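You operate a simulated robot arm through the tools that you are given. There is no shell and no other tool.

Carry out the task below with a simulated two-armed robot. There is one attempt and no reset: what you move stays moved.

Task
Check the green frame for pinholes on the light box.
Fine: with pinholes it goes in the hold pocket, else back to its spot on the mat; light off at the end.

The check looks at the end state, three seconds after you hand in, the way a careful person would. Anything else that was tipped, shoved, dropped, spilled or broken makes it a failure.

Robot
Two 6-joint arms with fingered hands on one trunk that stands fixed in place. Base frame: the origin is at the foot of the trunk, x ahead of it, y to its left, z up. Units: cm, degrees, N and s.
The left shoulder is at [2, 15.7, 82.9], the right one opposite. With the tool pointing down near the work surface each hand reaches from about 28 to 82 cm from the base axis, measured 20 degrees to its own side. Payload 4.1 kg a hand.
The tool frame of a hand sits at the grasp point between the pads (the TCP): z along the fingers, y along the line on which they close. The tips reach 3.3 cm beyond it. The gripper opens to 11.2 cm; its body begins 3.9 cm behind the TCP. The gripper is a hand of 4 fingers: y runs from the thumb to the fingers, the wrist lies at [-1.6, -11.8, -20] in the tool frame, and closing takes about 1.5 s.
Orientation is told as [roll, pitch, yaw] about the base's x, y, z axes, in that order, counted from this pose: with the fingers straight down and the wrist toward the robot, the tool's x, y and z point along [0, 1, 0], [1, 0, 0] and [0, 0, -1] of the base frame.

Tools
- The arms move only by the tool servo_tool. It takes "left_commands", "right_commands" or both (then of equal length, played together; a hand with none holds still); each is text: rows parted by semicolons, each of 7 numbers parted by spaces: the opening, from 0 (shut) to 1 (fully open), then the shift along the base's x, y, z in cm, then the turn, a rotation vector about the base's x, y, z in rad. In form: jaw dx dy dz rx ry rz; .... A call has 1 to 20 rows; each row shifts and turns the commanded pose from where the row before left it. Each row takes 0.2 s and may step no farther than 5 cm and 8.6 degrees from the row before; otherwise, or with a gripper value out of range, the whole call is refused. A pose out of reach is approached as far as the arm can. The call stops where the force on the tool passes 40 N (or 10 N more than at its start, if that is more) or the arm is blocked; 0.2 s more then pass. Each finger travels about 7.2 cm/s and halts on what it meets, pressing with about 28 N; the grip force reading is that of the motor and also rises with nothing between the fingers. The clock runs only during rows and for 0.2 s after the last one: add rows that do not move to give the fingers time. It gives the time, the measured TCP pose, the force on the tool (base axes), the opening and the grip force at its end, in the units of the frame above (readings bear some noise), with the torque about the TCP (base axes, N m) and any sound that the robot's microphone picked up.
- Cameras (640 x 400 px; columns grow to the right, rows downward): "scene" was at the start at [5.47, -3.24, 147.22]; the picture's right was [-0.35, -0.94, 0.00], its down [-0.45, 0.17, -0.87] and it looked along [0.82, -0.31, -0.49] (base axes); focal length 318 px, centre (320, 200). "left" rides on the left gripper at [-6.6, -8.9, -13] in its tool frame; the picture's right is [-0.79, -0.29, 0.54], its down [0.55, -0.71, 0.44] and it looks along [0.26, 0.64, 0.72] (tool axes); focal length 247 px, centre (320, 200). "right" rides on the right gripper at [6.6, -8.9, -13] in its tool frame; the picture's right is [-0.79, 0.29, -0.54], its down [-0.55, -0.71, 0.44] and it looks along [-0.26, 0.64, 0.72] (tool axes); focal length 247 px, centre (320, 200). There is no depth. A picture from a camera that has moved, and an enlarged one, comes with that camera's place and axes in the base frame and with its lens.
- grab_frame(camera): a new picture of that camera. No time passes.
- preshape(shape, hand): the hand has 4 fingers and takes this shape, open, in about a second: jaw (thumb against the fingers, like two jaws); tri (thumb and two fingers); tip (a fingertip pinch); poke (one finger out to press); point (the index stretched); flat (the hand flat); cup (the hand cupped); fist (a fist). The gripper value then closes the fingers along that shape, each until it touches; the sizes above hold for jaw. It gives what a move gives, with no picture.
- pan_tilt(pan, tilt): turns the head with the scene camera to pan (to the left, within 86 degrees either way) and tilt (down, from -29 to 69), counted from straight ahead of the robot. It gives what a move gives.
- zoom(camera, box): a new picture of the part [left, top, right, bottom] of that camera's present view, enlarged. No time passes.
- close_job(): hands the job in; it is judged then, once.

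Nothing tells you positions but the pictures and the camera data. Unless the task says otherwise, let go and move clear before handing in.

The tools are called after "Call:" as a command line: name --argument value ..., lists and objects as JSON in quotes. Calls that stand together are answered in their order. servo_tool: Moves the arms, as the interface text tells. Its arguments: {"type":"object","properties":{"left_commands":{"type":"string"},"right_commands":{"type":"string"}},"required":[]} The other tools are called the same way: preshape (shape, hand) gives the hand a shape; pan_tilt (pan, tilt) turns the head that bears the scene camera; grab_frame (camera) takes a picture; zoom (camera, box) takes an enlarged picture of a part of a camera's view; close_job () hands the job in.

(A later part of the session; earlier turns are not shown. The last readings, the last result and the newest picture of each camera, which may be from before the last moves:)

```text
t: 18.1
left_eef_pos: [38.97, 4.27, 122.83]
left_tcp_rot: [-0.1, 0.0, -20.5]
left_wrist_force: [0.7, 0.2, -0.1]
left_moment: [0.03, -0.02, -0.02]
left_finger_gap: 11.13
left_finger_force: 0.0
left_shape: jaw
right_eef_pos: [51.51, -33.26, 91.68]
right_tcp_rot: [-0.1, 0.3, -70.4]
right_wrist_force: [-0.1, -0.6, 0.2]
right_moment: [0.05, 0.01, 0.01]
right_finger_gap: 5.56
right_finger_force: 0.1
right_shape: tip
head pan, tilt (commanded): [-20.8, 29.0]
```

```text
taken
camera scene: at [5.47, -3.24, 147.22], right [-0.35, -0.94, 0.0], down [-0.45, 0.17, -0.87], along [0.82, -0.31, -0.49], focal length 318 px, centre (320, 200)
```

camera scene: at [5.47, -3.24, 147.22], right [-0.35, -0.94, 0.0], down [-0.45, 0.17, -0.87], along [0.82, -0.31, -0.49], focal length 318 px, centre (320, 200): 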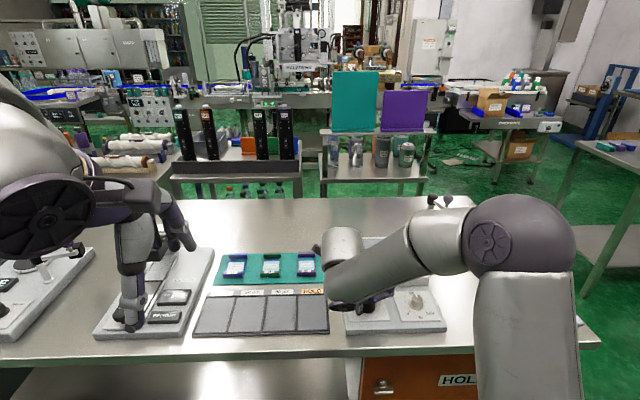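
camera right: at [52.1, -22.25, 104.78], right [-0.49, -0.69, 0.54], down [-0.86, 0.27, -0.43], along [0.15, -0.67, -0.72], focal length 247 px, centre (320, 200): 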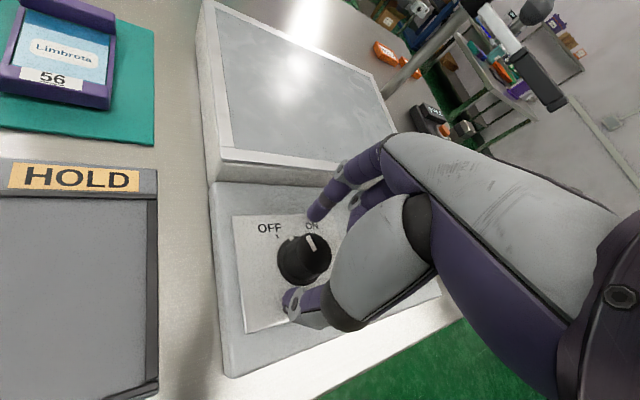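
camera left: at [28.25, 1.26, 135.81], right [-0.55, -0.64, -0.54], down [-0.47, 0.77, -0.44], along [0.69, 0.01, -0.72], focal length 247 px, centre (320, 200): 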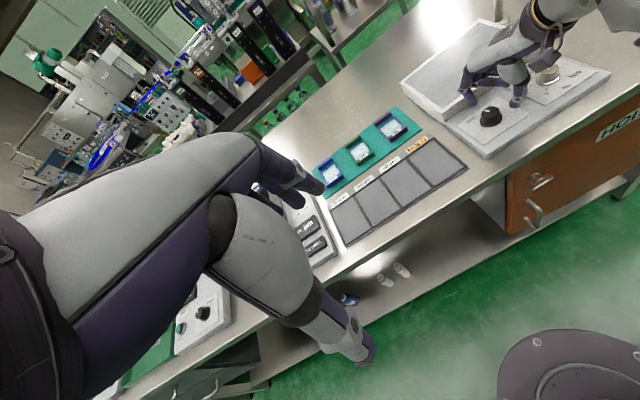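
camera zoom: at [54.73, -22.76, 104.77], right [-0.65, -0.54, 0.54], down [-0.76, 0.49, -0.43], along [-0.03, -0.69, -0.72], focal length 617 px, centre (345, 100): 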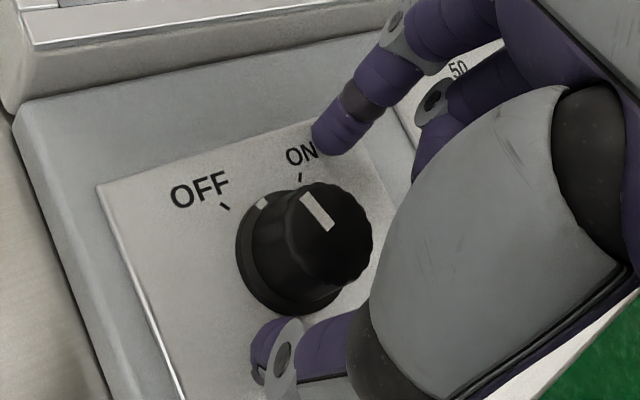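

Yaw -70 is reachable. I'll swing back to the bench yaw with the fingers open, then close on the knob.

Call:
servo_tool --right_commands "0.5 0.02 -0.015 0 0 0 0.1243;0.5 0.02 -0.015 0 0 0 0.1243;0.5 0.02 -0.015 0 0 0 0.1243;0.5 0.02 -0.015 0 0 0 0.1243;0.5 0.02 -0.015 0 0 0 0.1243;0.5 0.02 -0.015 0 0 0 0.1243;0.5 0.02 -0.015 0 0 0 0.1243;0.5 0 0 0 0 0 0;0.3 0 0 0 0 0 0;0.15 0 0 0 0 0 0;0 0 0 0 0 0 0;0 0 0 0 0 0 0;0 0 0 0 0 0 0"

Call:
zoom --camera "right" --box '[230, 160, 390, 320]'

```text
t: 20.9
left_eef_pos: [39.0, 4.31, 122.79]
left_tcp_rot: [0.0, -0.1, -20.6]
left_wrist_force: [-0.7, 0.3, 0.3]
left_moment: [0.01, -0.01, 0.02]
left_finger_gap: 11.16
left_finger_force: 0.0
left_shape: jaw
right_eef_pos: [51.64, -33.26, 91.72]
right_tcp_rot: [-0.2, 0.3, -20.4]
right_wrist_force: [2.4, 5.8, -2.8]
right_moment: [0.11, -0.14, -0.03]
right_finger_gap: 2.54
right_finger_force: 28.7
right_shape: tip
head pan, tilt (commanded): [-20.8, 29.0]
```

```text
2.50 times, centred on (310, 240) of right
camera zoom: at [45.66, -24.02, 104.75], right [0.0, -0.84, 0.54], down [-0.86, -0.27, -0.43], along [0.51, -0.46, -0.72], focal length 617 px, centre (345, 100)
```

zoom: 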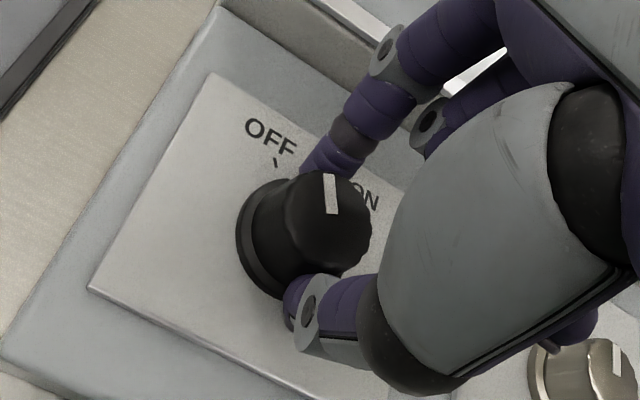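

Gripped again with small side load. Now I'll turn about 50° clockwise around the knob axis.

Call:
servo_tool --right_commands "0 -0.02 0.06 0 0 0 -0.125;0 -0.03 0.04 0 0 0 -0.125;0 -0.04 0.03 0 0 0 -0.125;0 -0.04 0.03 0 0 0 -0.125;0 0 0 0 0 0 0"

Call:
zoom --camera "right" --box '[230, 160, 390, 320]'

Call:
grab_frame --camera "scene"

```text
t: 22.1
left_eef_pos: [39.13, 4.09, 122.89]
left_tcp_rot: [-0.1, 0.0, -20.6]
left_wrist_force: [-0.5, -0.7, 0.4]
left_moment: [-0.01, -0.02, -0.02]
left_finger_gap: 11.15
left_finger_force: 0.1
left_shape: jaw
right_eef_pos: [51.47, -33.06, 91.71]
right_tcp_rot: [-0.1, 0.3, -49.3]
right_wrist_force: [1.2, 6.2, -4.9]
right_moment: [0.09, -0.11, 0.02]
right_finger_gap: 2.44
right_finger_force: 28.3
right_shape: tip
head pan, tilt (commanded): [-20.8, 29.0]
```

```text
2.50 times, centred on (310, 240) of right
camera zoom: at [50.71, -22.17, 104.73], right [-0.41, -0.74, 0.54], down [-0.88, 0.18, -0.43], along [0.22, -0.65, -0.72], focal length 617 px, centre (345, 100)
```

zoom: 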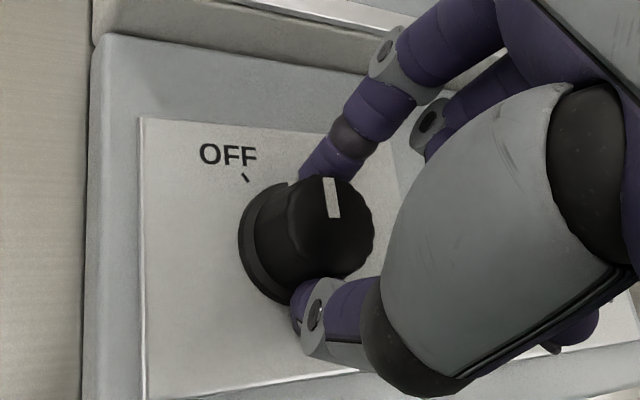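

```text
taken
camera scene: at [5.49, -3.22, 147.22], right [-0.35, -0.94, 0.0], down [-0.45, 0.17, -0.87], along [0.82, -0.31, -0.49], focal length 318 px, centre (320, 200)
```

scene: 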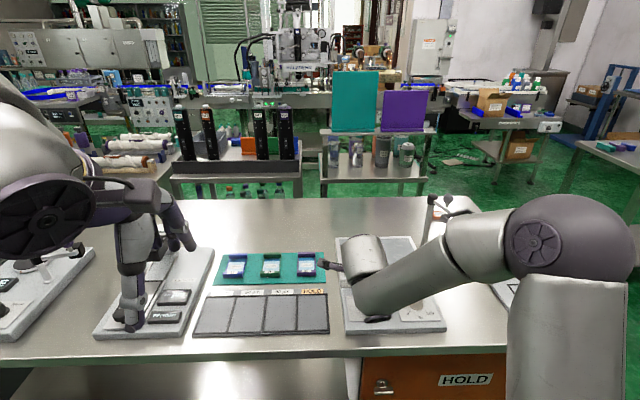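

The knob is turning with the hand. I'll continue the remaining 21°.

Call:
servo_tool --right_commands "0 -0.04 0.03 0 0 0 -0.125;0 -0.04 0.02 0 0 0 -0.125;0 -0.04 0.02 0 0 0 -0.125;0 0 0 0 0 0 0"

Call:
zoom --camera "right" --box '[230, 160, 390, 320]'

Call:
zoom --camera "scene" --box '[320, 220, 460, 340]'

```text
t: 23.1
left_eef_pos: [39.05, 4.14, 122.84]
left_tcp_rot: [0.1, 0.0, -20.6]
left_wrist_force: [-0.1, -0.3, -0.2]
left_moment: [0.0, 0.03, 0.01]
left_finger_gap: 11.17
left_finger_force: 0.0
left_shape: jaw
right_eef_pos: [51.46, -33.07, 91.63]
right_tcp_rot: [-0.1, 0.3, -70.7]
right_wrist_force: [2.0, 4.1, -5.8]
right_moment: [0.04, -0.12, 0.05]
right_finger_gap: 2.42
right_finger_force: 27.7
right_shape: tip
head pan, tilt (commanded): [-20.8, 29.0]
```

```text
2.50 times, centred on (310, 240) of right
camera zoom: at [54.68, -22.55, 104.74], right [-0.65, -0.53, 0.54], down [-0.76, 0.49, -0.43], along [-0.03, -0.69, -0.72], focal length 617 px, centre (345, 100)
```

zoom: 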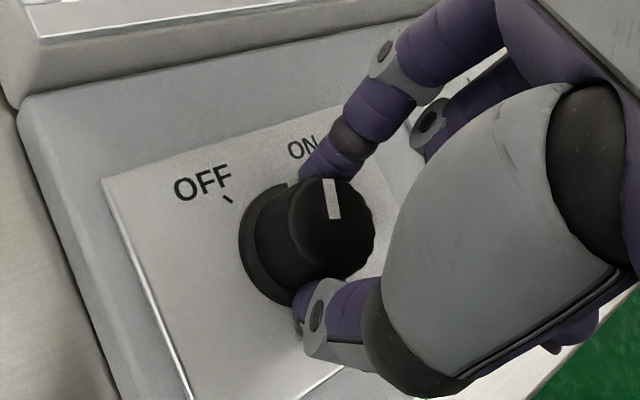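

```text
3.33 times, centred on (390, 280) of scene
camera zoom: at [5.49, -3.23, 147.22], right [-0.35, -0.94, 0.0], down [-0.45, 0.17, -0.87], along [0.82, -0.31, -0.49], focal length 1059 px, centre (87, -67)
```

zoom: 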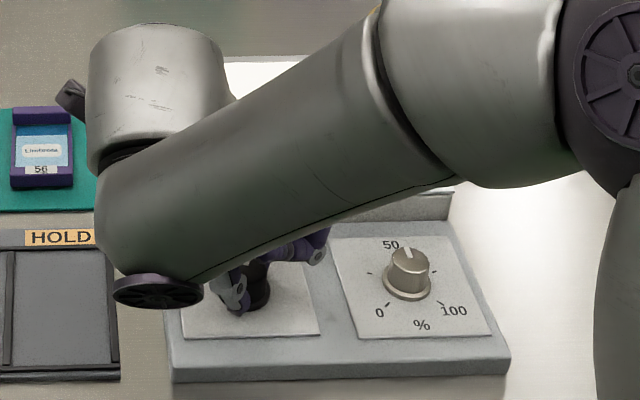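

The light box plate now glows, so it's on. I'll open the fingers, lift straight up and clear, and check the knob.

Call:
servo_tool --right_commands "0.2 0 0 0 0 0 0;0.5 0 0 0 0 0 0;0.5 0 0 0 0 0 0;0.5 0 0 1.5 0 0 0;0.5 0 0 2 0 0 0;0.5 0 0 3 0 0 0;0.5 0 0 3 0 0 0;0.5 0 0 3 0 0 0.12;0.5 0 0 3 0 0 0.12;0.5 0 0 0 0 0 0.12;0.5 0 0 0 0 0 0.12;0.5 0 0 0 0 0 0.12;0.5 0 0 0 0 0 0.12;0.5 0 0 0 0 0 0.12;0.5 0 0 0 0 0 0"

Call:
grab_frame --camera "right"

Call:
grab_frame --camera "scene"

Call:
zoom --camera "left" --box '[380, 0, 640, 200]'

```text
t: 26.3
left_eef_pos: [38.99, 4.3, 122.87]
left_tcp_rot: [0.0, 0.0, -20.6]
left_wrist_force: [0.0, -0.3, 0.2]
left_moment: [0.0, 0.01, 0.02]
left_finger_gap: 11.18
left_finger_force: 0.0
left_shape: jaw
right_eef_pos: [51.53, -33.26, 107.22]
right_tcp_rot: [-0.1, 0.3, -22.4]
right_wrist_force: [-0.4, 0.2, -0.1]
right_moment: [0.0, -0.04, 0.01]
right_finger_gap: 5.58
right_finger_force: 0.0
right_shape: tip
head pan, tilt (commanded): [-20.8, 29.0]
```

```text
taken
camera right: at [45.68, -23.66, 120.26], right [-0.03, -0.84, 0.54], down [-0.87, -0.24, -0.43], along [0.49, -0.48, -0.72], focal length 247 px, centre (320, 200)
```

right: 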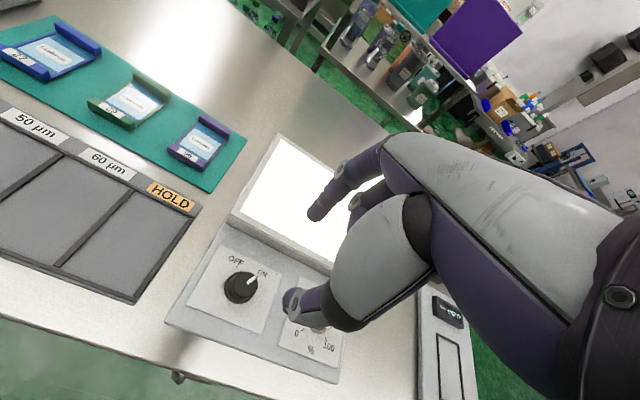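

```text
taken
camera scene: at [5.47, -3.24, 147.22], right [-0.35, -0.94, 0.0], down [-0.45, 0.17, -0.87], along [0.82, -0.31, -0.49], focal length 318 px, centre (320, 200)
```

scene: 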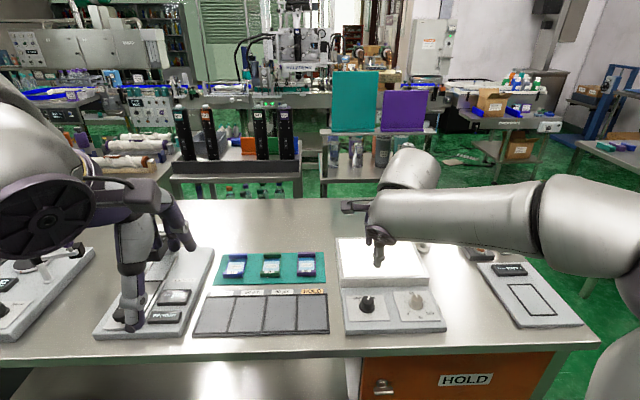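

```text
2.00 times, centred on (510, 100) of left
camera zoom: at [28.26, 1.26, 135.81], right [-0.55, -0.64, -0.54], down [-0.47, 0.77, -0.44], along [0.69, 0.01, -0.72], focal length 494 px, centre (-60, 400)
```

zoom: 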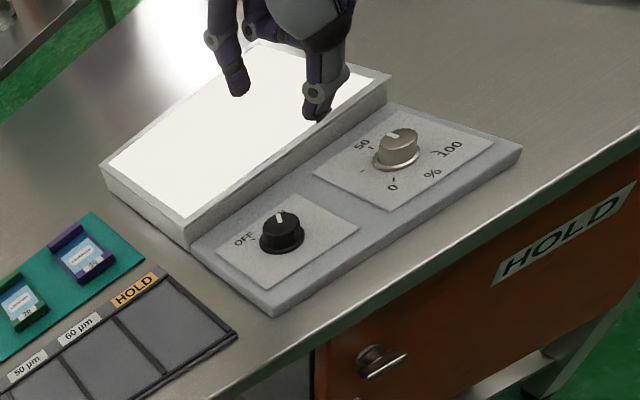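

The light is on with the pointer at ON. Next is the green frame at about (76, -15); I'll switch to the jaw shape and hover above it to look closely.

Call:
preshape --shape "jaw" --hand "right"

Call:
servo_tool --right_commands "1 3.2 2.68 -0.4 0 -0.005 0.03;1 3.2 2.68 -0.4 0 0 0;1 3.2 2.68 -0.4 0 0 0;1 3.2 2.68 -0.4 0 0 0;1 3.2 2.68 -0.4 0 0 0;1 3.2 2.68 -0.4 0 0 0;1 3.2 2.68 -0.4 0 0 0;1 0 0 0 0 0 0"

Call:
grab_frame --camera "right"

Call:
grab_frame --camera "scene"

```text
t: 27.2
left_eef_pos: [39.02, 4.3, 122.85]
left_tcp_rot: [0.1, 0.0, -20.6]
left_wrist_force: [0.2, -0.3, 0.6]
left_moment: [0.03, -0.01, -0.01]
left_finger_gap: 11.15
left_finger_force: 0.1
left_shape: jaw
right_eef_pos: [51.46, -33.13, 107.23]
right_tcp_rot: [-0.1, 0.3, -22.4]
right_wrist_force: [-0.2, -0.1, -0.1]
right_moment: [-0.03, 0.03, 0.01]
right_finger_gap: 11.19
right_finger_force: 0.0
right_shape: jaw
head pan, tilt (commanded): [-20.8, 29.0]
```

```text
t: 29.0
left_eef_pos: [39.05, 4.26, 122.7]
left_tcp_rot: [0.0, 0.0, -20.6]
left_wrist_force: [-1.0, 0.0, -1.0]
left_moment: [0.01, -0.03, 0.0]
left_finger_gap: 11.17
left_finger_force: 0.0
left_shape: jaw
right_eef_pos: [73.82, -14.51, 104.26]
right_tcp_rot: [0.0, 0.1, -20.8]
right_wrist_force: [-0.4, -0.3, 0.0]
right_moment: [0.04, -0.03, 0.02]
right_finger_gap: 11.21
right_finger_force: 0.1
right_shape: jaw
head pan, tilt (commanded): [-20.8, 29.0]
```

```text
taken
camera right: at [67.69, -5.15, 117.31], right [-0.01, -0.84, 0.54], down [-0.86, -0.27, -0.43], along [0.51, -0.47, -0.72], focal length 247 px, centre (320, 200)
```

right: 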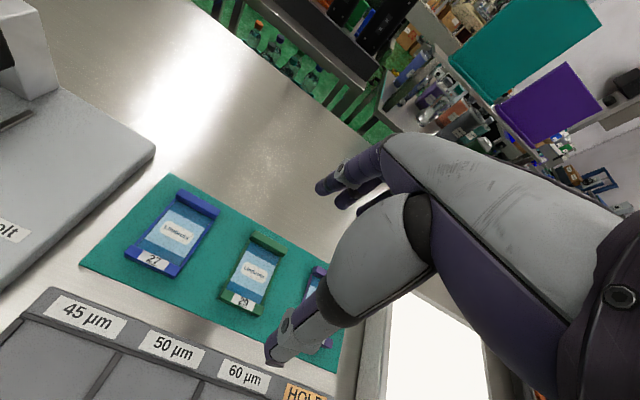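

```text
taken
camera scene: at [5.44, -3.25, 147.22], right [-0.35, -0.94, 0.0], down [-0.45, 0.17, -0.87], along [0.82, -0.31, -0.49], focal length 318 px, centre (320, 200)
```

scene: 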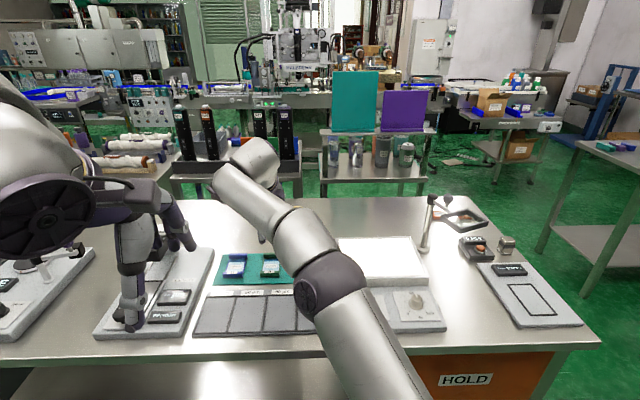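

The green frame is below and slightly left of the hand. I'll zoom from the wrist camera to triangulate it precisely.

Call:
zoom --camera "right" --box '[190, 210, 320, 330]'

Call:
zoom --camera "left" --box '[300, 90, 440, 210]'

Call:
zoom --camera "scene" --box '[210, 240, 310, 300]'

```text
3.33 times, centred on (255, 270) of right
camera zoom: at [67.69, -5.15, 117.31], right [-0.01, -0.84, 0.54], down [-0.86, -0.27, -0.43], along [0.51, -0.47, -0.72], focal length 823 px, centre (537, -33)
```

zoom: 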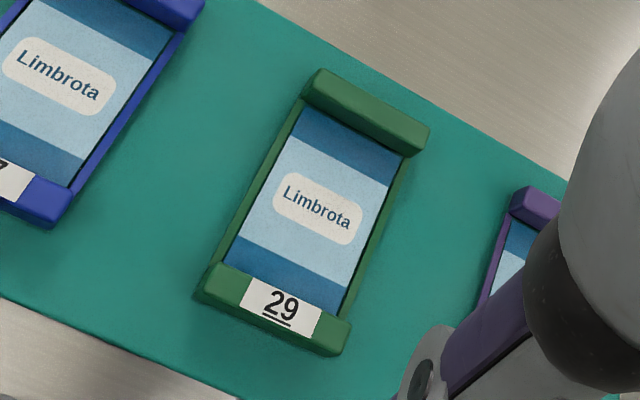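

```text
3.33 times, centred on (370, 150) of left
camera zoom: at [28.23, 1.25, 135.81], right [-0.55, -0.64, -0.54], down [-0.47, 0.77, -0.44], along [0.69, 0.01, -0.72], focal length 823 px, centre (153, 367)
```

zoom: 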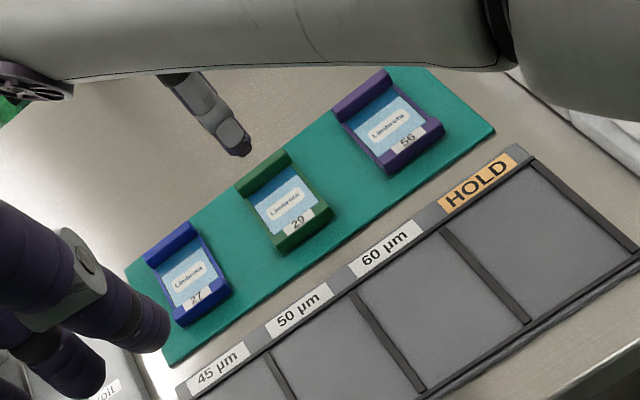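

```text
6.40 times, centred on (260, 270) of scene
camera zoom: at [5.44, -3.25, 147.22], right [-0.35, -0.94, 0.0], down [-0.45, 0.17, -0.87], along [0.82, -0.31, -0.49], focal length 2034 px, centre (704, -248)
```

zoom: 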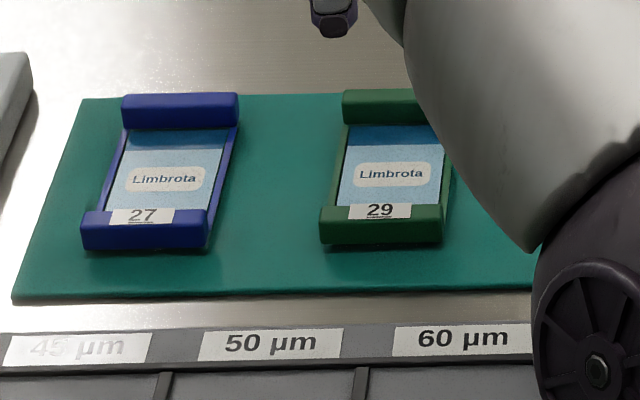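

The frame's film is at about (75.4, -15.1, 86.9), bars' tops near 88.2, and it is yawed about -17°, a few degrees off the hand. I'll align over its centre and come down part way with the hand fully open.

Call:
servo_tool --right_commands "1 0.42 -0.14 -2 0 0 0.0175;1 0.42 -0.14 -2 0 0 0.0175;1 0.42 -0.14 -2 0 0 0.0175;1 0.42 -0.14 -2 0 0 0.0175;1 0 0 -1.5 0 0 0;1 0 0 0 0 0 0"

Call:
zoom --camera "right" --box '[180, 140, 420, 340]'

Call:
zoom --camera "left" --box '[310, 70, 450, 180]'

Call:
zoom --camera "scene" --box '[210, 210, 330, 300]'

```text
t: 30.4
left_eef_pos: [38.99, 4.25, 122.81]
left_tcp_rot: [0.0, -0.1, -20.5]
left_wrist_force: [0.1, 0.4, 0.3]
left_moment: [-0.03, -0.02, 0.03]
left_finger_gap: 11.15
left_finger_force: 0.0
left_shape: jaw
right_eef_pos: [75.4, -14.96, 94.87]
right_tcp_rot: [0.0, 0.0, -16.6]
right_wrist_force: [-0.9, 0.2, -0.4]
right_moment: [0.0, 0.02, -0.01]
right_finger_gap: 11.19
right_finger_force: 0.0
right_shape: jaw
head pan, tilt (commanded): [-20.8, 29.0]
```

```text
2.00 times, centred on (300, 240) of right
camera zoom: at [68.79, -6.09, 107.86], right [0.05, -0.84, 0.54], down [-0.84, -0.32, -0.44], along [0.54, -0.43, -0.72], focal length 494 px, centre (360, 120)
```

zoom: 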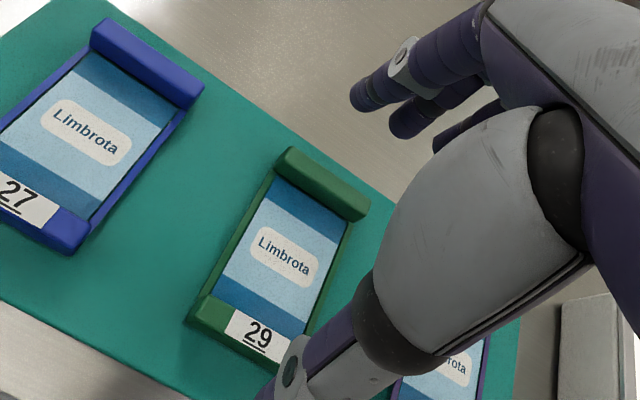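

```text
3.64 times, centred on (380, 125) of left
camera zoom: at [28.25, 1.26, 135.81], right [-0.55, -0.64, -0.54], down [-0.47, 0.77, -0.44], along [0.69, 0.01, -0.72], focal length 898 px, centre (102, 473)
```

zoom: 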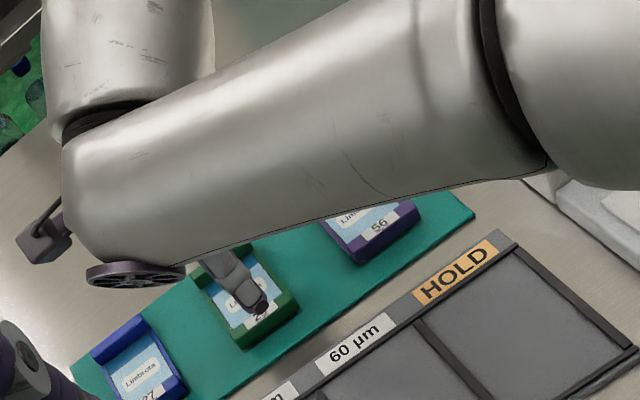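

```text
4.44 times, centred on (270, 255) of scene
camera zoom: at [5.47, -3.24, 147.22], right [-0.35, -0.94, 0.0], down [-0.45, 0.17, -0.87], along [0.82, -0.31, -0.49], focal length 1412 px, centre (542, -44)
```

zoom: 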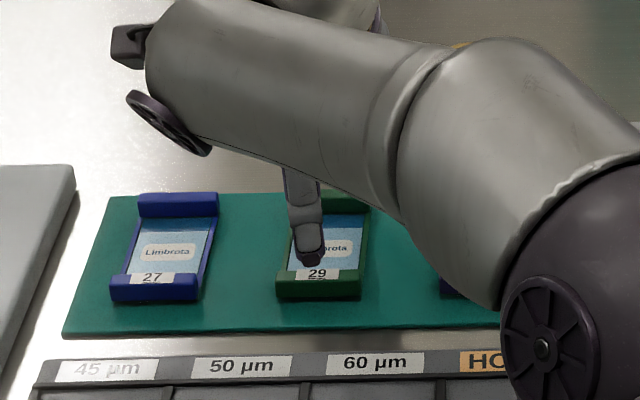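

The thumb tip lines up with the middle of the front bar, about 1 cm outside it. I'll lower in small steps to z 91.2 and check tip clearance.

Call:
servo_tool --right_commands "1 0.03 -0.02 -1 0 0 0;1 0.03 -0.02 -1 0 0 0;1 0.02 -0.02 -1 0 0 0;1 0.02 0 -0.6 0 0 0;1 0 0 0 0 0 0"

Call:
zoom --camera "right" --box '[180, 140, 420, 340]'

Call:
zoom --camera "left" --box '[330, 120, 400, 180]'

Call:
zoom --camera "scene" --box '[250, 240, 310, 290]'

```text
t: 31.6
left_eef_pos: [39.07, 4.25, 122.76]
left_tcp_rot: [0.0, 0.0, -20.6]
left_wrist_force: [-0.8, -0.1, -0.1]
left_moment: [0.04, 0.03, 0.03]
left_finger_gap: 11.17
left_finger_force: 0.1
left_shape: jaw
right_eef_pos: [75.59, -14.99, 91.31]
right_tcp_rot: [0.1, 0.1, -16.7]
right_wrist_force: [0.2, 0.5, 0.7]
right_moment: [0.02, -0.03, 0.02]
right_finger_gap: 11.2
right_finger_force: 0.2
right_shape: jaw
head pan, tilt (commanded): [-20.8, 29.0]
```

```text
2.00 times, centred on (300, 240) of right
camera zoom: at [68.89, -6.12, 104.32], right [0.05, -0.84, 0.54], down [-0.84, -0.32, -0.44], along [0.54, -0.43, -0.72], focal length 494 px, centre (360, 120)
```

zoom: 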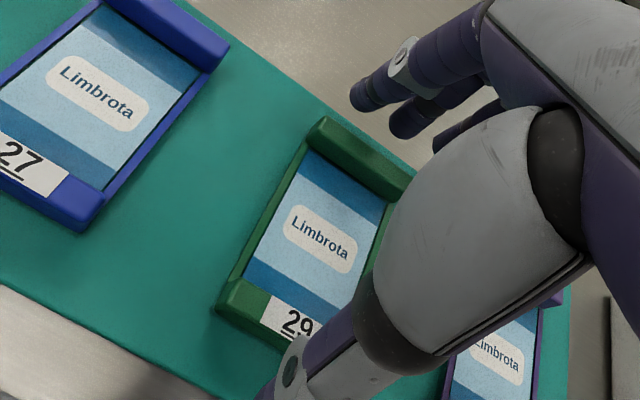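

```text
6.67 times, centred on (365, 150) of left
camera zoom: at [28.25, 1.26, 135.81], right [-0.55, -0.64, -0.54], down [-0.47, 0.77, -0.44], along [0.69, 0.01, -0.72], focal length 1646 px, centre (20, 533)
```

zoom: 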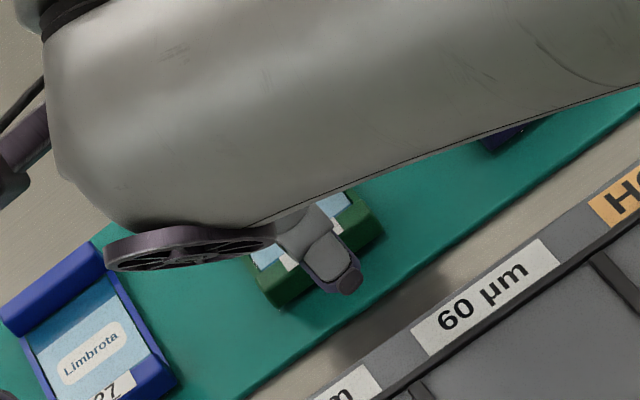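

```text
8.00 times, centred on (280, 265) of scene
camera zoom: at [5.47, -3.24, 147.22], right [-0.35, -0.94, 0.0], down [-0.45, 0.17, -0.87], along [0.82, -0.31, -0.49], focal length 2542 px, centre (640, -320)
```

zoom: 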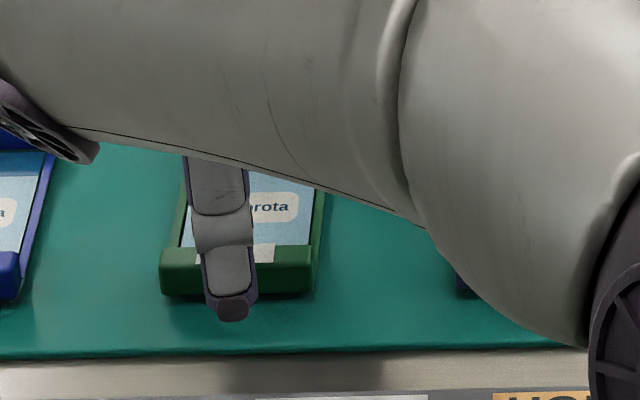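

The tips are about at the bars' top edges now, so I need roughly 0.9 cm more. I'll creep down in 0.3 cm steps and watch the force.

Call:
servo_tool --right_commands "1 0 0 -0.3 0 0 0;1 0 0 -0.3 0 0 0;1 0 0 -0.25 0 0 0;1 0 0 0 0 0 0"

Call:
zoom --camera "scene" --box '[260, 250, 300, 285]'

Call:
zoom --camera "right" --box '[240, 160, 400, 310]'

```text
t: 32.6
left_eef_pos: [39.12, 4.28, 122.79]
left_tcp_rot: [0.0, -0.1, -20.6]
left_wrist_force: [-0.7, 1.1, 0.0]
left_moment: [0.02, 0.01, 0.0]
left_finger_gap: 11.16
left_finger_force: 0.0
left_shape: jaw
right_eef_pos: [75.68, -14.97, 90.4]
right_tcp_rot: [0.0, 0.0, -16.7]
right_wrist_force: [-0.8, -0.2, 1.1]
right_moment: [-0.01, -0.01, 0.03]
right_finger_gap: 11.16
right_finger_force: 0.0
right_shape: jaw
head pan, tilt (commanded): [-20.8, 29.0]
```

```text
11.43 times, centred on (280, 268) of scene
camera zoom: at [5.47, -3.24, 147.22], right [-0.35, -0.94, 0.0], down [-0.45, 0.17, -0.87], along [0.82, -0.31, -0.49], focal length 3632 px, centre (777, -571)
```

zoom: 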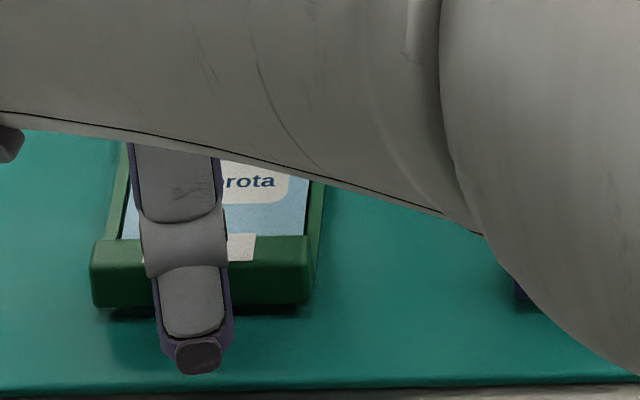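

```text
2.67 times, centred on (320, 235) of right
camera zoom: at [68.88, -6.12, 103.46], right [0.05, -0.84, 0.54], down [-0.84, -0.32, -0.44], along [0.54, -0.43, -0.72], focal length 659 px, centre (320, 107)
```

zoom: 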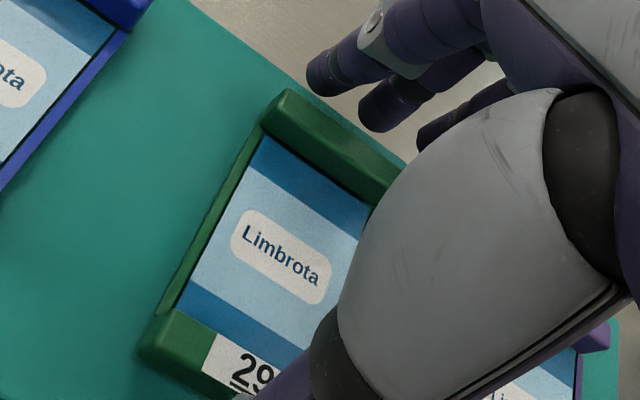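

No contact force yet, and thumb and fingers bracket the front and rear bars. I'll close gently onto the frame.

Call:
servo_tool --right_commands "0.95 0 0 0 0 0 0;0.9 0 0 0 0 0 0;0.85 0 0 0 0 0 0;0.8 0 0 0 0 0 0;0.75 0 0 0 0 0 0;0.7 0 0 0 0 0 0;0.65 0 0 0 0 0 0;0.65 0 0 0 0 0 0"

Call:
zoom --camera "scene" --box '[260, 250, 300, 285]'

Call:
zoom --camera "right" --box '[240, 160, 400, 310]'

```text
t: 34.4
left_eef_pos: [38.97, 4.27, 122.87]
left_tcp_rot: [0.0, 0.1, -20.6]
left_wrist_force: [0.2, -0.8, 0.5]
left_moment: [0.0, -0.02, 0.0]
left_finger_gap: 11.15
left_finger_force: 0.0
left_shape: jaw
right_eef_pos: [75.57, -14.94, 90.42]
right_tcp_rot: [0.1, 0.0, -16.8]
right_wrist_force: [-0.7, -0.5, -0.1]
right_moment: [0.02, 0.0, 0.01]
right_finger_gap: 8.48
right_finger_force: 28.3
right_shape: jaw
head pan, tilt (commanded): [-20.8, 29.0]
```

```text
11.43 times, centred on (280, 268) of scene
camera zoom: at [5.47, -3.24, 147.22], right [-0.35, -0.94, 0.0], down [-0.45, 0.17, -0.87], along [0.82, -0.31, -0.49], focal length 3632 px, centre (777, -571)
```

zoom: 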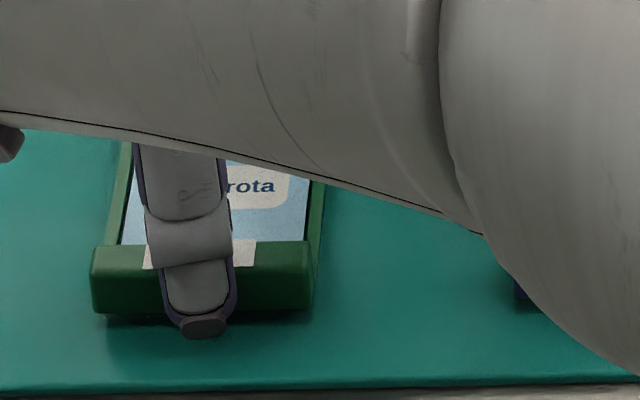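

```text
2.67 times, centred on (320, 235) of right
camera zoom: at [68.88, -6.12, 103.48], right [0.05, -0.84, 0.54], down [-0.84, -0.32, -0.44], along [0.54, -0.43, -0.72], focal length 659 px, centre (320, 107)
```

zoom: 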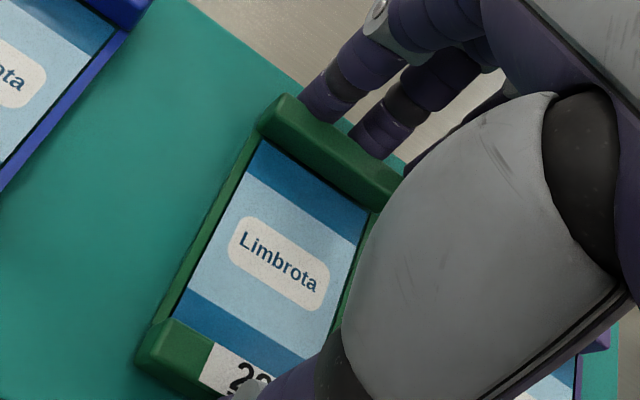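

The frame is held between thumb and fingers (8.5 cm gap, 28 N) and has barely shifted. I'll lift slowly and check it comes along level.

Call:
servo_tool --right_commands "0.6 0 0 0.5 0 0 0;0.6 0 0 0.5 0 0 0;0.6 0 0 1 0 0 0;0.6 0 0 1 0 0 0;0.6 0 0 1.5 0 0 0;0.6 0 0 1.5 0 0 0;0.6 0 0 2 0 0 0;0.6 0 0 0 0 0 0"

Call:
grab_frame --camera "right"

Call:
zoom --camera "scene" --box '[210, 210, 330, 300]'

Call:
zoom --camera "left" --box '[310, 70, 450, 180]'

```text
t: 36.2
left_eef_pos: [39.06, 4.26, 122.81]
left_tcp_rot: [0.0, 0.1, -20.6]
left_wrist_force: [0.4, 0.8, -0.7]
left_moment: [0.01, -0.01, -0.03]
left_finger_gap: 11.17
left_finger_force: 0.0
left_shape: jaw
right_eef_pos: [75.55, -14.92, 98.56]
right_tcp_rot: [0.1, 0.0, -16.7]
right_wrist_force: [-0.3, -0.5, -0.6]
right_moment: [0.01, -0.03, 0.0]
right_finger_gap: 8.45
right_finger_force: 27.5
right_shape: jaw
head pan, tilt (commanded): [-20.8, 29.0]
```

```text
taken
camera right: at [68.84, -6.11, 111.51], right [0.05, -0.84, 0.54], down [-0.84, -0.32, -0.44], along [0.54, -0.43, -0.72], focal length 247 px, centre (320, 200)
```

right: 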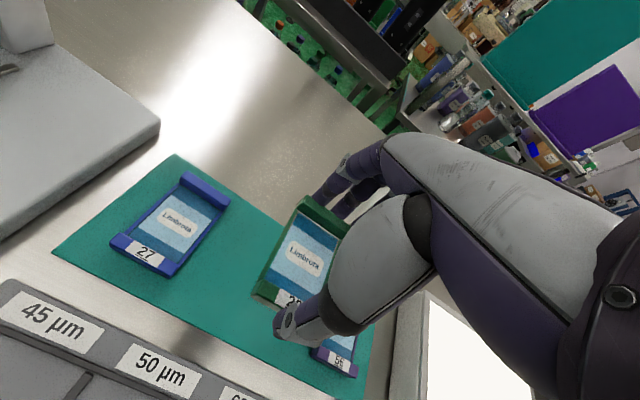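

```text
4.44 times, centred on (270, 255) of scene
camera zoom: at [5.48, -3.24, 147.22], right [-0.35, -0.94, 0.0], down [-0.45, 0.17, -0.87], along [0.82, -0.31, -0.49], focal length 1412 px, centre (542, -44)
```

zoom: 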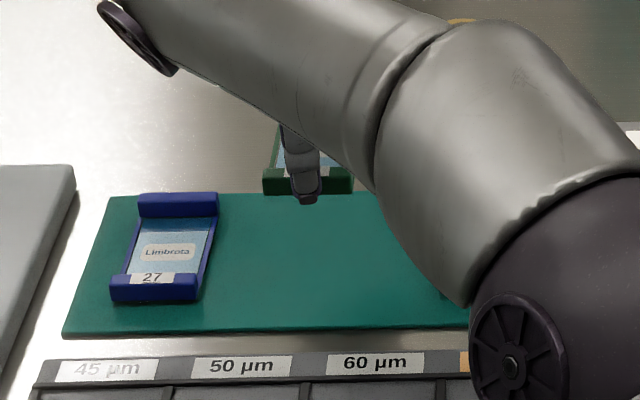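

```text
3.64 times, centred on (380, 125) of left
camera zoom: at [28.26, 1.26, 135.81], right [-0.55, -0.64, -0.54], down [-0.47, 0.77, -0.44], along [0.69, 0.01, -0.72], focal length 898 px, centre (102, 473)
```

zoom: 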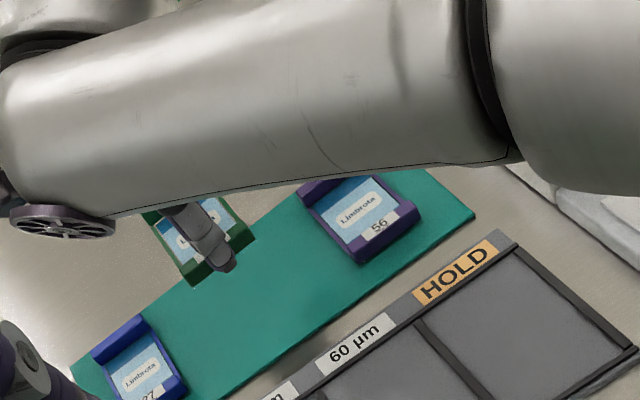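

The frame is lifted level and the neighbours are undisturbed. The light box plate is roughly 23 × 18 cm, centred near (65.9, -44) with its top about z 90; I'll carry the frame over it.

Call:
servo_tool --right_commands "0.6 0 0 1.2 0 0 0;0.6 -0.7 -1.8 0.3 0 0 -0.01;0.6 -1.32 -3.4 0 0 0 -0.01;0.6 -1.32 -3.4 0 0 0 -0.01;0.6 -1.32 -3.4 0 0 0 -0.01;0.6 -1.32 -3.4 0 0 0 -0.01;0.6 -1.32 -3.4 0 0 0 -0.01;0.6 -1.32 -3.4 0 0 0 -0.01;0.6 -1.32 -3.4 0 0 0 0;0.6 -0.7 -1.8 0 0 0 0;0.6 0 0 0 0 0 0"

Call:
grab_frame --camera "right"

Call:
grab_frame --camera "scene"

Call:
grab_frame --camera "left"

```text
t: 38.6
left_eef_pos: [38.96, 4.2, 122.79]
left_tcp_rot: [0.0, 0.0, -20.6]
left_wrist_force: [-0.3, 0.9, -0.9]
left_moment: [-0.04, 0.0, -0.02]
left_finger_gap: 11.12
left_finger_force: 0.2
left_shape: jaw
right_eef_pos: [64.95, -42.38, 99.92]
right_tcp_rot: [-0.1, 0.0, -20.7]
right_wrist_force: [-0.1, -0.4, -0.8]
right_moment: [-0.02, 0.0, 0.03]
right_finger_gap: 8.48
right_finger_force: 28.4
right_shape: jaw
head pan, tilt (commanded): [-20.8, 29.0]
```

```text
taken
camera right: at [58.91, -33.05, 112.92], right [-0.01, -0.84, 0.54], down [-0.86, -0.27, -0.44], along [0.51, -0.47, -0.72], focal length 247 px, centre (320, 200)
```

right: 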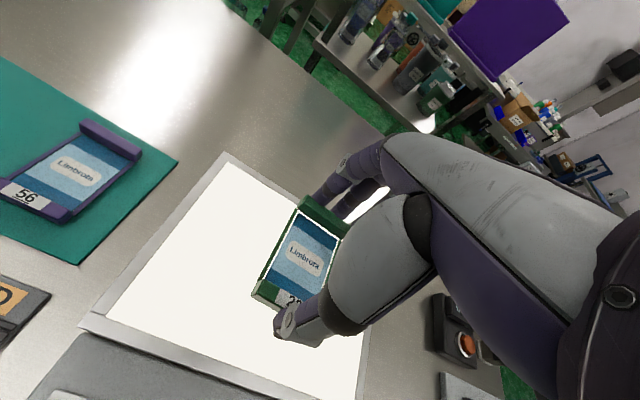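

```text
taken
camera scene: at [5.48, -3.23, 147.22], right [-0.35, -0.94, 0.0], down [-0.45, 0.17, -0.87], along [0.82, -0.31, -0.49], focal length 318 px, centre (320, 200)
```

scene: 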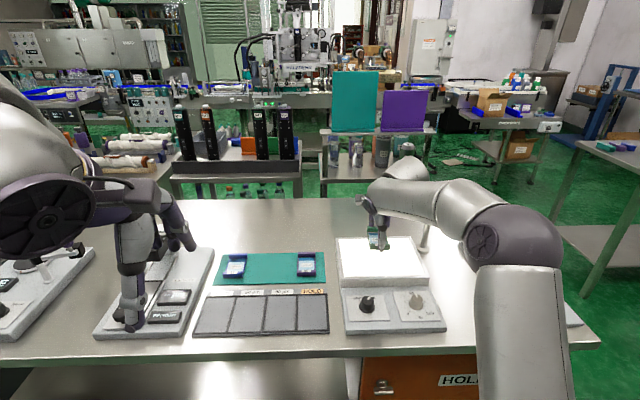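

```text
taken
camera left: at [28.26, 1.26, 135.81], right [-0.55, -0.64, -0.54], down [-0.47, 0.77, -0.44], along [0.69, 0.01, -0.72], focal length 247 px, centre (320, 200)
```

left: 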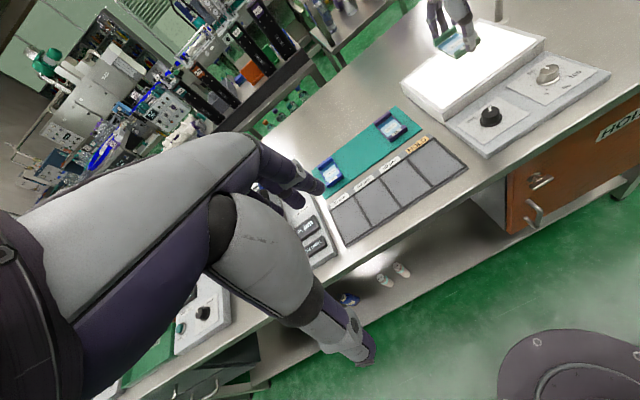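

The frame is hovering over the lit plate. I'll zoom in on the film from here already before lowering.

Call:
zoom --camera "right" --box '[240, 190, 350, 320]'

Call:
zoom --camera "scene" --box '[355, 215, 405, 260]'

Call:
zoom --camera "left" --box '[400, 0, 550, 120]'

```text
3.08 times, centred on (295, 255) of right
camera zoom: at [58.91, -33.05, 112.92], right [-0.01, -0.84, 0.54], down [-0.86, -0.27, -0.44], along [0.51, -0.47, -0.72], focal length 760 px, centre (397, 31)
```

zoom: 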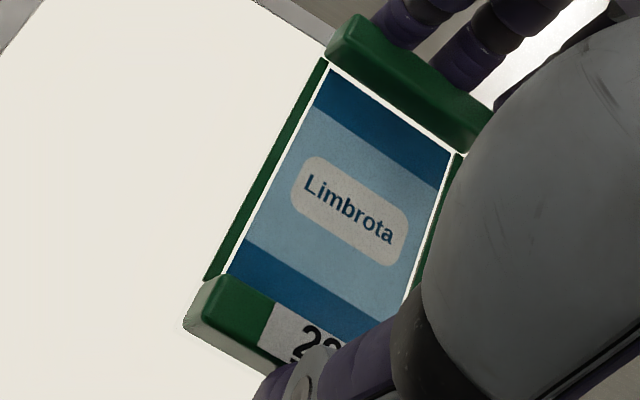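

```text
8.89 times, centred on (380, 238) of scene
camera zoom: at [5.48, -3.23, 147.22], right [-0.35, -0.94, 0.0], down [-0.45, 0.17, -0.87], along [0.82, -0.31, -0.49], focal length 2825 px, centre (-213, -133)
```

zoom: 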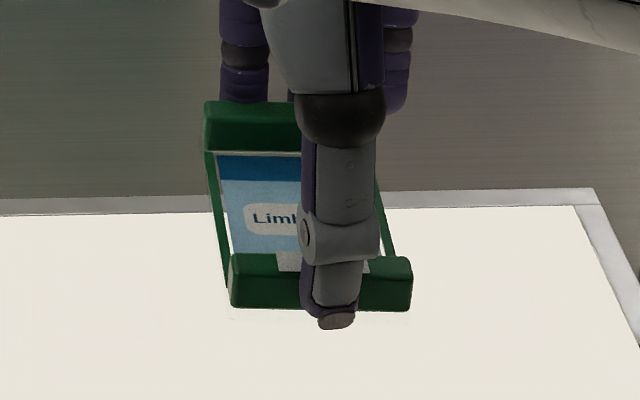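

```text
3.33 times, centred on (475, 60) of left
camera zoom: at [28.26, 1.26, 135.81], right [-0.55, -0.64, -0.54], down [-0.47, 0.77, -0.44], along [0.69, 0.01, -0.72], focal length 823 px, centre (-197, 667)
```

zoom: 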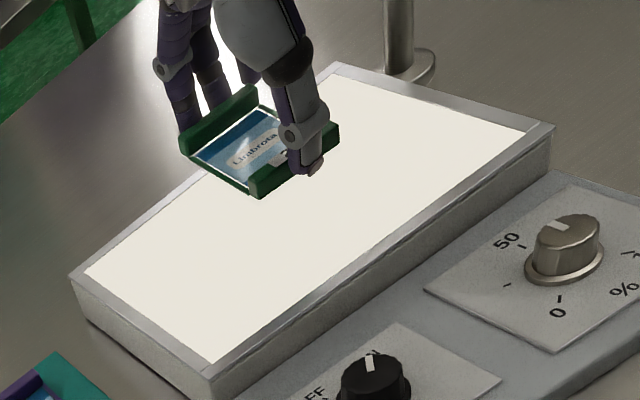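

No light points visible yet while hovering. I'll lower the frame toward the plate, stopping about 1 cm above it.

Call:
servo_tool --right_commands "0.6 0 0 -1.5 0 0 0;0.6 0 0 -1.5 0 0 0;0.6 0 0 -1.2 0 0 0;0.6 0 0 -0.7 0 0 0;0.6 0 0 0 0 0 0"

Call:
zoom --camera "left" --box '[420, 0, 520, 80]'

Call:
zoom --camera "scene" --box '[355, 225, 405, 270]'

```text
t: 39.8
left_eef_pos: [39.01, 4.27, 122.89]
left_tcp_rot: [0.0, 0.1, -20.6]
left_wrist_force: [-0.7, -0.2, 0.0]
left_moment: [-0.01, 0.0, 0.0]
left_finger_gap: 11.19
left_finger_force: 0.1
left_shape: jaw
right_eef_pos: [64.9, -42.34, 95.0]
right_tcp_rot: [-0.1, 0.0, -20.7]
right_wrist_force: [-0.2, 0.2, -0.4]
right_moment: [0.01, 0.02, -0.03]
right_finger_gap: 8.46
right_finger_force: 27.8
right_shape: jaw
head pan, tilt (commanded): [-20.8, 29.0]
```

```text
5.00 times, centred on (470, 40) of left
camera zoom: at [28.25, 1.26, 135.81], right [-0.55, -0.64, -0.54], down [-0.47, 0.77, -0.44], along [0.69, 0.01, -0.72], focal length 1235 px, centre (-430, 1000)
```

zoom: 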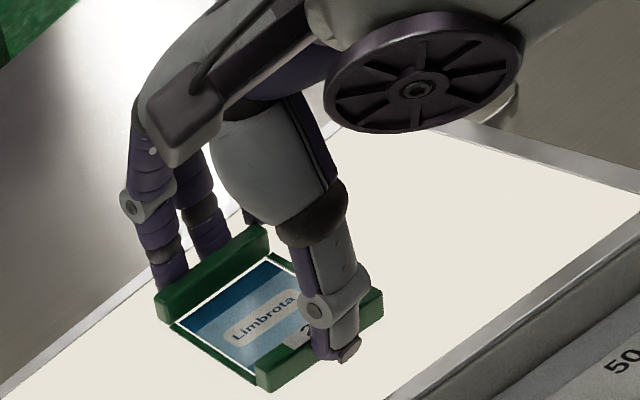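

```text
8.89 times, centred on (380, 248) of scene
camera zoom: at [5.47, -3.24, 147.22], right [-0.35, -0.94, 0.0], down [-0.45, 0.17, -0.87], along [0.82, -0.31, -0.49], focal length 2825 px, centre (-213, -222)
```

zoom: 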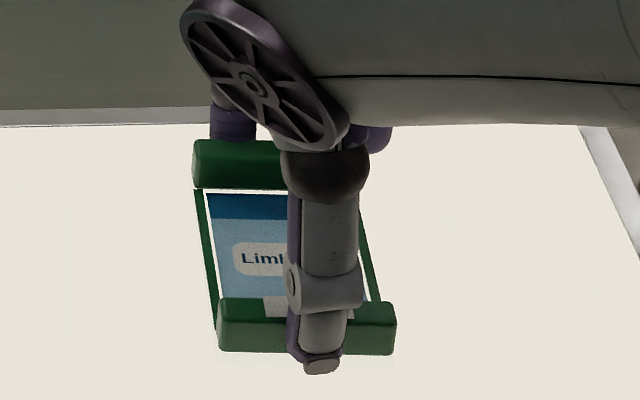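

Still free of contact at TCP 95.0. I'll creep down in small calls until the force shows the plate.

Call:
servo_tool --right_commands "0.6 0 0 -0.2 0 0 0;0.6 0 0 -0.2 0 0 0;0.6 0 0 -0.15 0 0 0;0.6 0 0 0 0 0 0"

Call:
servo_tool --right_commands "0.6 0 0 -0.15 0 0 0;0.6 0 0 0 0 0 0"

Call:
servo_tool --right_commands "0.6 0 0 -0.15 0 0 0;0.6 0 0 0 0 0 0"

```text
t: 40.8
left_eef_pos: [39.06, 4.27, 122.7]
left_tcp_rot: [0.0, -0.1, -20.6]
left_wrist_force: [0.2, -0.6, -0.8]
left_moment: [0.02, 0.03, 0.01]
left_finger_gap: 11.16
left_finger_force: 0.1
left_shape: jaw
right_eef_pos: [64.95, -42.3, 94.54]
right_tcp_rot: [0.1, 0.0, -20.7]
right_wrist_force: [0.9, 0.1, 1.6]
right_moment: [-0.03, 0.01, -0.01]
right_finger_gap: 8.47
right_finger_force: 27.8
right_shape: jaw
head pan, tilt (commanded): [-20.8, 29.0]
```

```text
t: 41.4
left_eef_pos: [38.96, 4.25, 122.63]
left_tcp_rot: [0.0, 0.1, -20.6]
left_wrist_force: [-0.8, 0.5, -0.1]
left_moment: [0.01, 0.03, 0.03]
left_finger_gap: 11.16
left_finger_force: 0.1
left_shape: jaw
right_eef_pos: [64.92, -42.4, 94.48]
right_tcp_rot: [0.1, -0.1, -20.8]
right_wrist_force: [-1.0, -0.7, 9.9]
right_moment: [-0.03, 0.1, -0.03]
right_finger_gap: 8.42
right_finger_force: 27.6
right_shape: jaw
head pan, tilt (commanded): [-20.8, 29.0]
```

```text
t: 42.0
left_eef_pos: [38.88, 4.31, 122.85]
left_tcp_rot: [0.0, 0.0, -20.6]
left_wrist_force: [0.6, -0.5, 0.4]
left_moment: [0.0, -0.01, 0.02]
left_finger_gap: 11.16
left_finger_force: 0.0
left_shape: jaw
right_eef_pos: [64.95, -42.28, 94.45]
right_tcp_rot: [0.1, -0.2, -20.7]
right_wrist_force: [-0.7, -1.4, 19.4]
right_moment: [-0.07, 0.12, -0.01]
right_finger_gap: 8.39
right_finger_force: 28.4
right_shape: jaw
head pan, tilt (commanded): [-20.8, 29.0]
```

The frame touched the plate at TCP z ≈ 94.5. I'll relieve the pressure a little and open the hand to release it.

Call:
servo_tool --right_commands "0.6 0 0 0.2 0 0 0;0.7 0 0 0 0 0 0;0.76 0 0 0 0 0 0;0.82 0 0 0 0 0 0;0.9 0 0 0 0 0 0;1 0 0 0 0 0 0;1 0 0 0 0 0 0;1 0 0 0 0 0 0"

Call:
zoom --camera "left" --box '[420, 0, 520, 80]'

Call:
zoom --camera "right" --box '[220, 160, 380, 330]'

```text
t: 43.8
left_eef_pos: [39.06, 4.35, 122.72]
left_tcp_rot: [0.1, 0.0, -20.5]
left_wrist_force: [-0.1, 0.5, -0.5]
left_moment: [-0.02, -0.02, -0.04]
left_finger_gap: 11.16
left_finger_force: 0.0
left_shape: jaw
right_eef_pos: [64.93, -42.25, 94.42]
right_tcp_rot: [0.0, 0.0, -20.7]
right_wrist_force: [-0.9, -0.3, -0.5]
right_moment: [0.0, -0.01, 0.0]
right_finger_gap: 11.18
right_finger_force: 0.0
right_shape: jaw
head pan, tilt (commanded): [-20.8, 29.0]
```

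```text
5.00 times, centred on (470, 40) of left
camera zoom: at [28.25, 1.26, 135.81], right [-0.55, -0.64, -0.54], down [-0.47, 0.77, -0.44], along [0.69, 0.01, -0.72], focal length 1235 px, centre (-430, 1000)
```

zoom: 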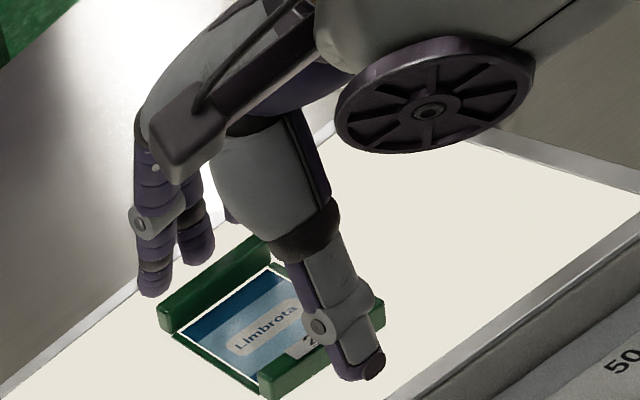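

```text
2.35 times, centred on (300, 245) of right
camera zoom: at [58.88, -33.06, 107.44], right [-0.01, -0.84, 0.54], down [-0.86, -0.27, -0.44], along [0.51, -0.47, -0.72], focal length 581 px, centre (367, 94)
```

zoom: 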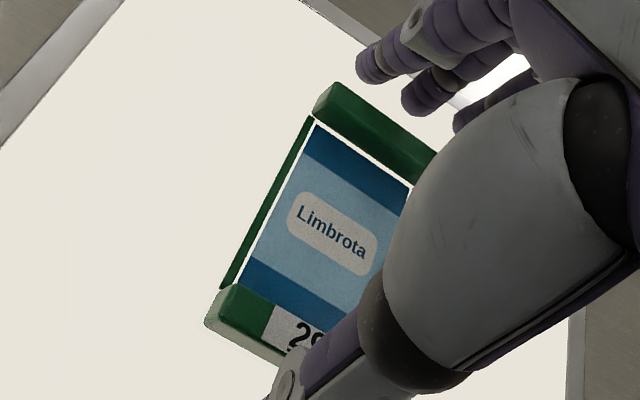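

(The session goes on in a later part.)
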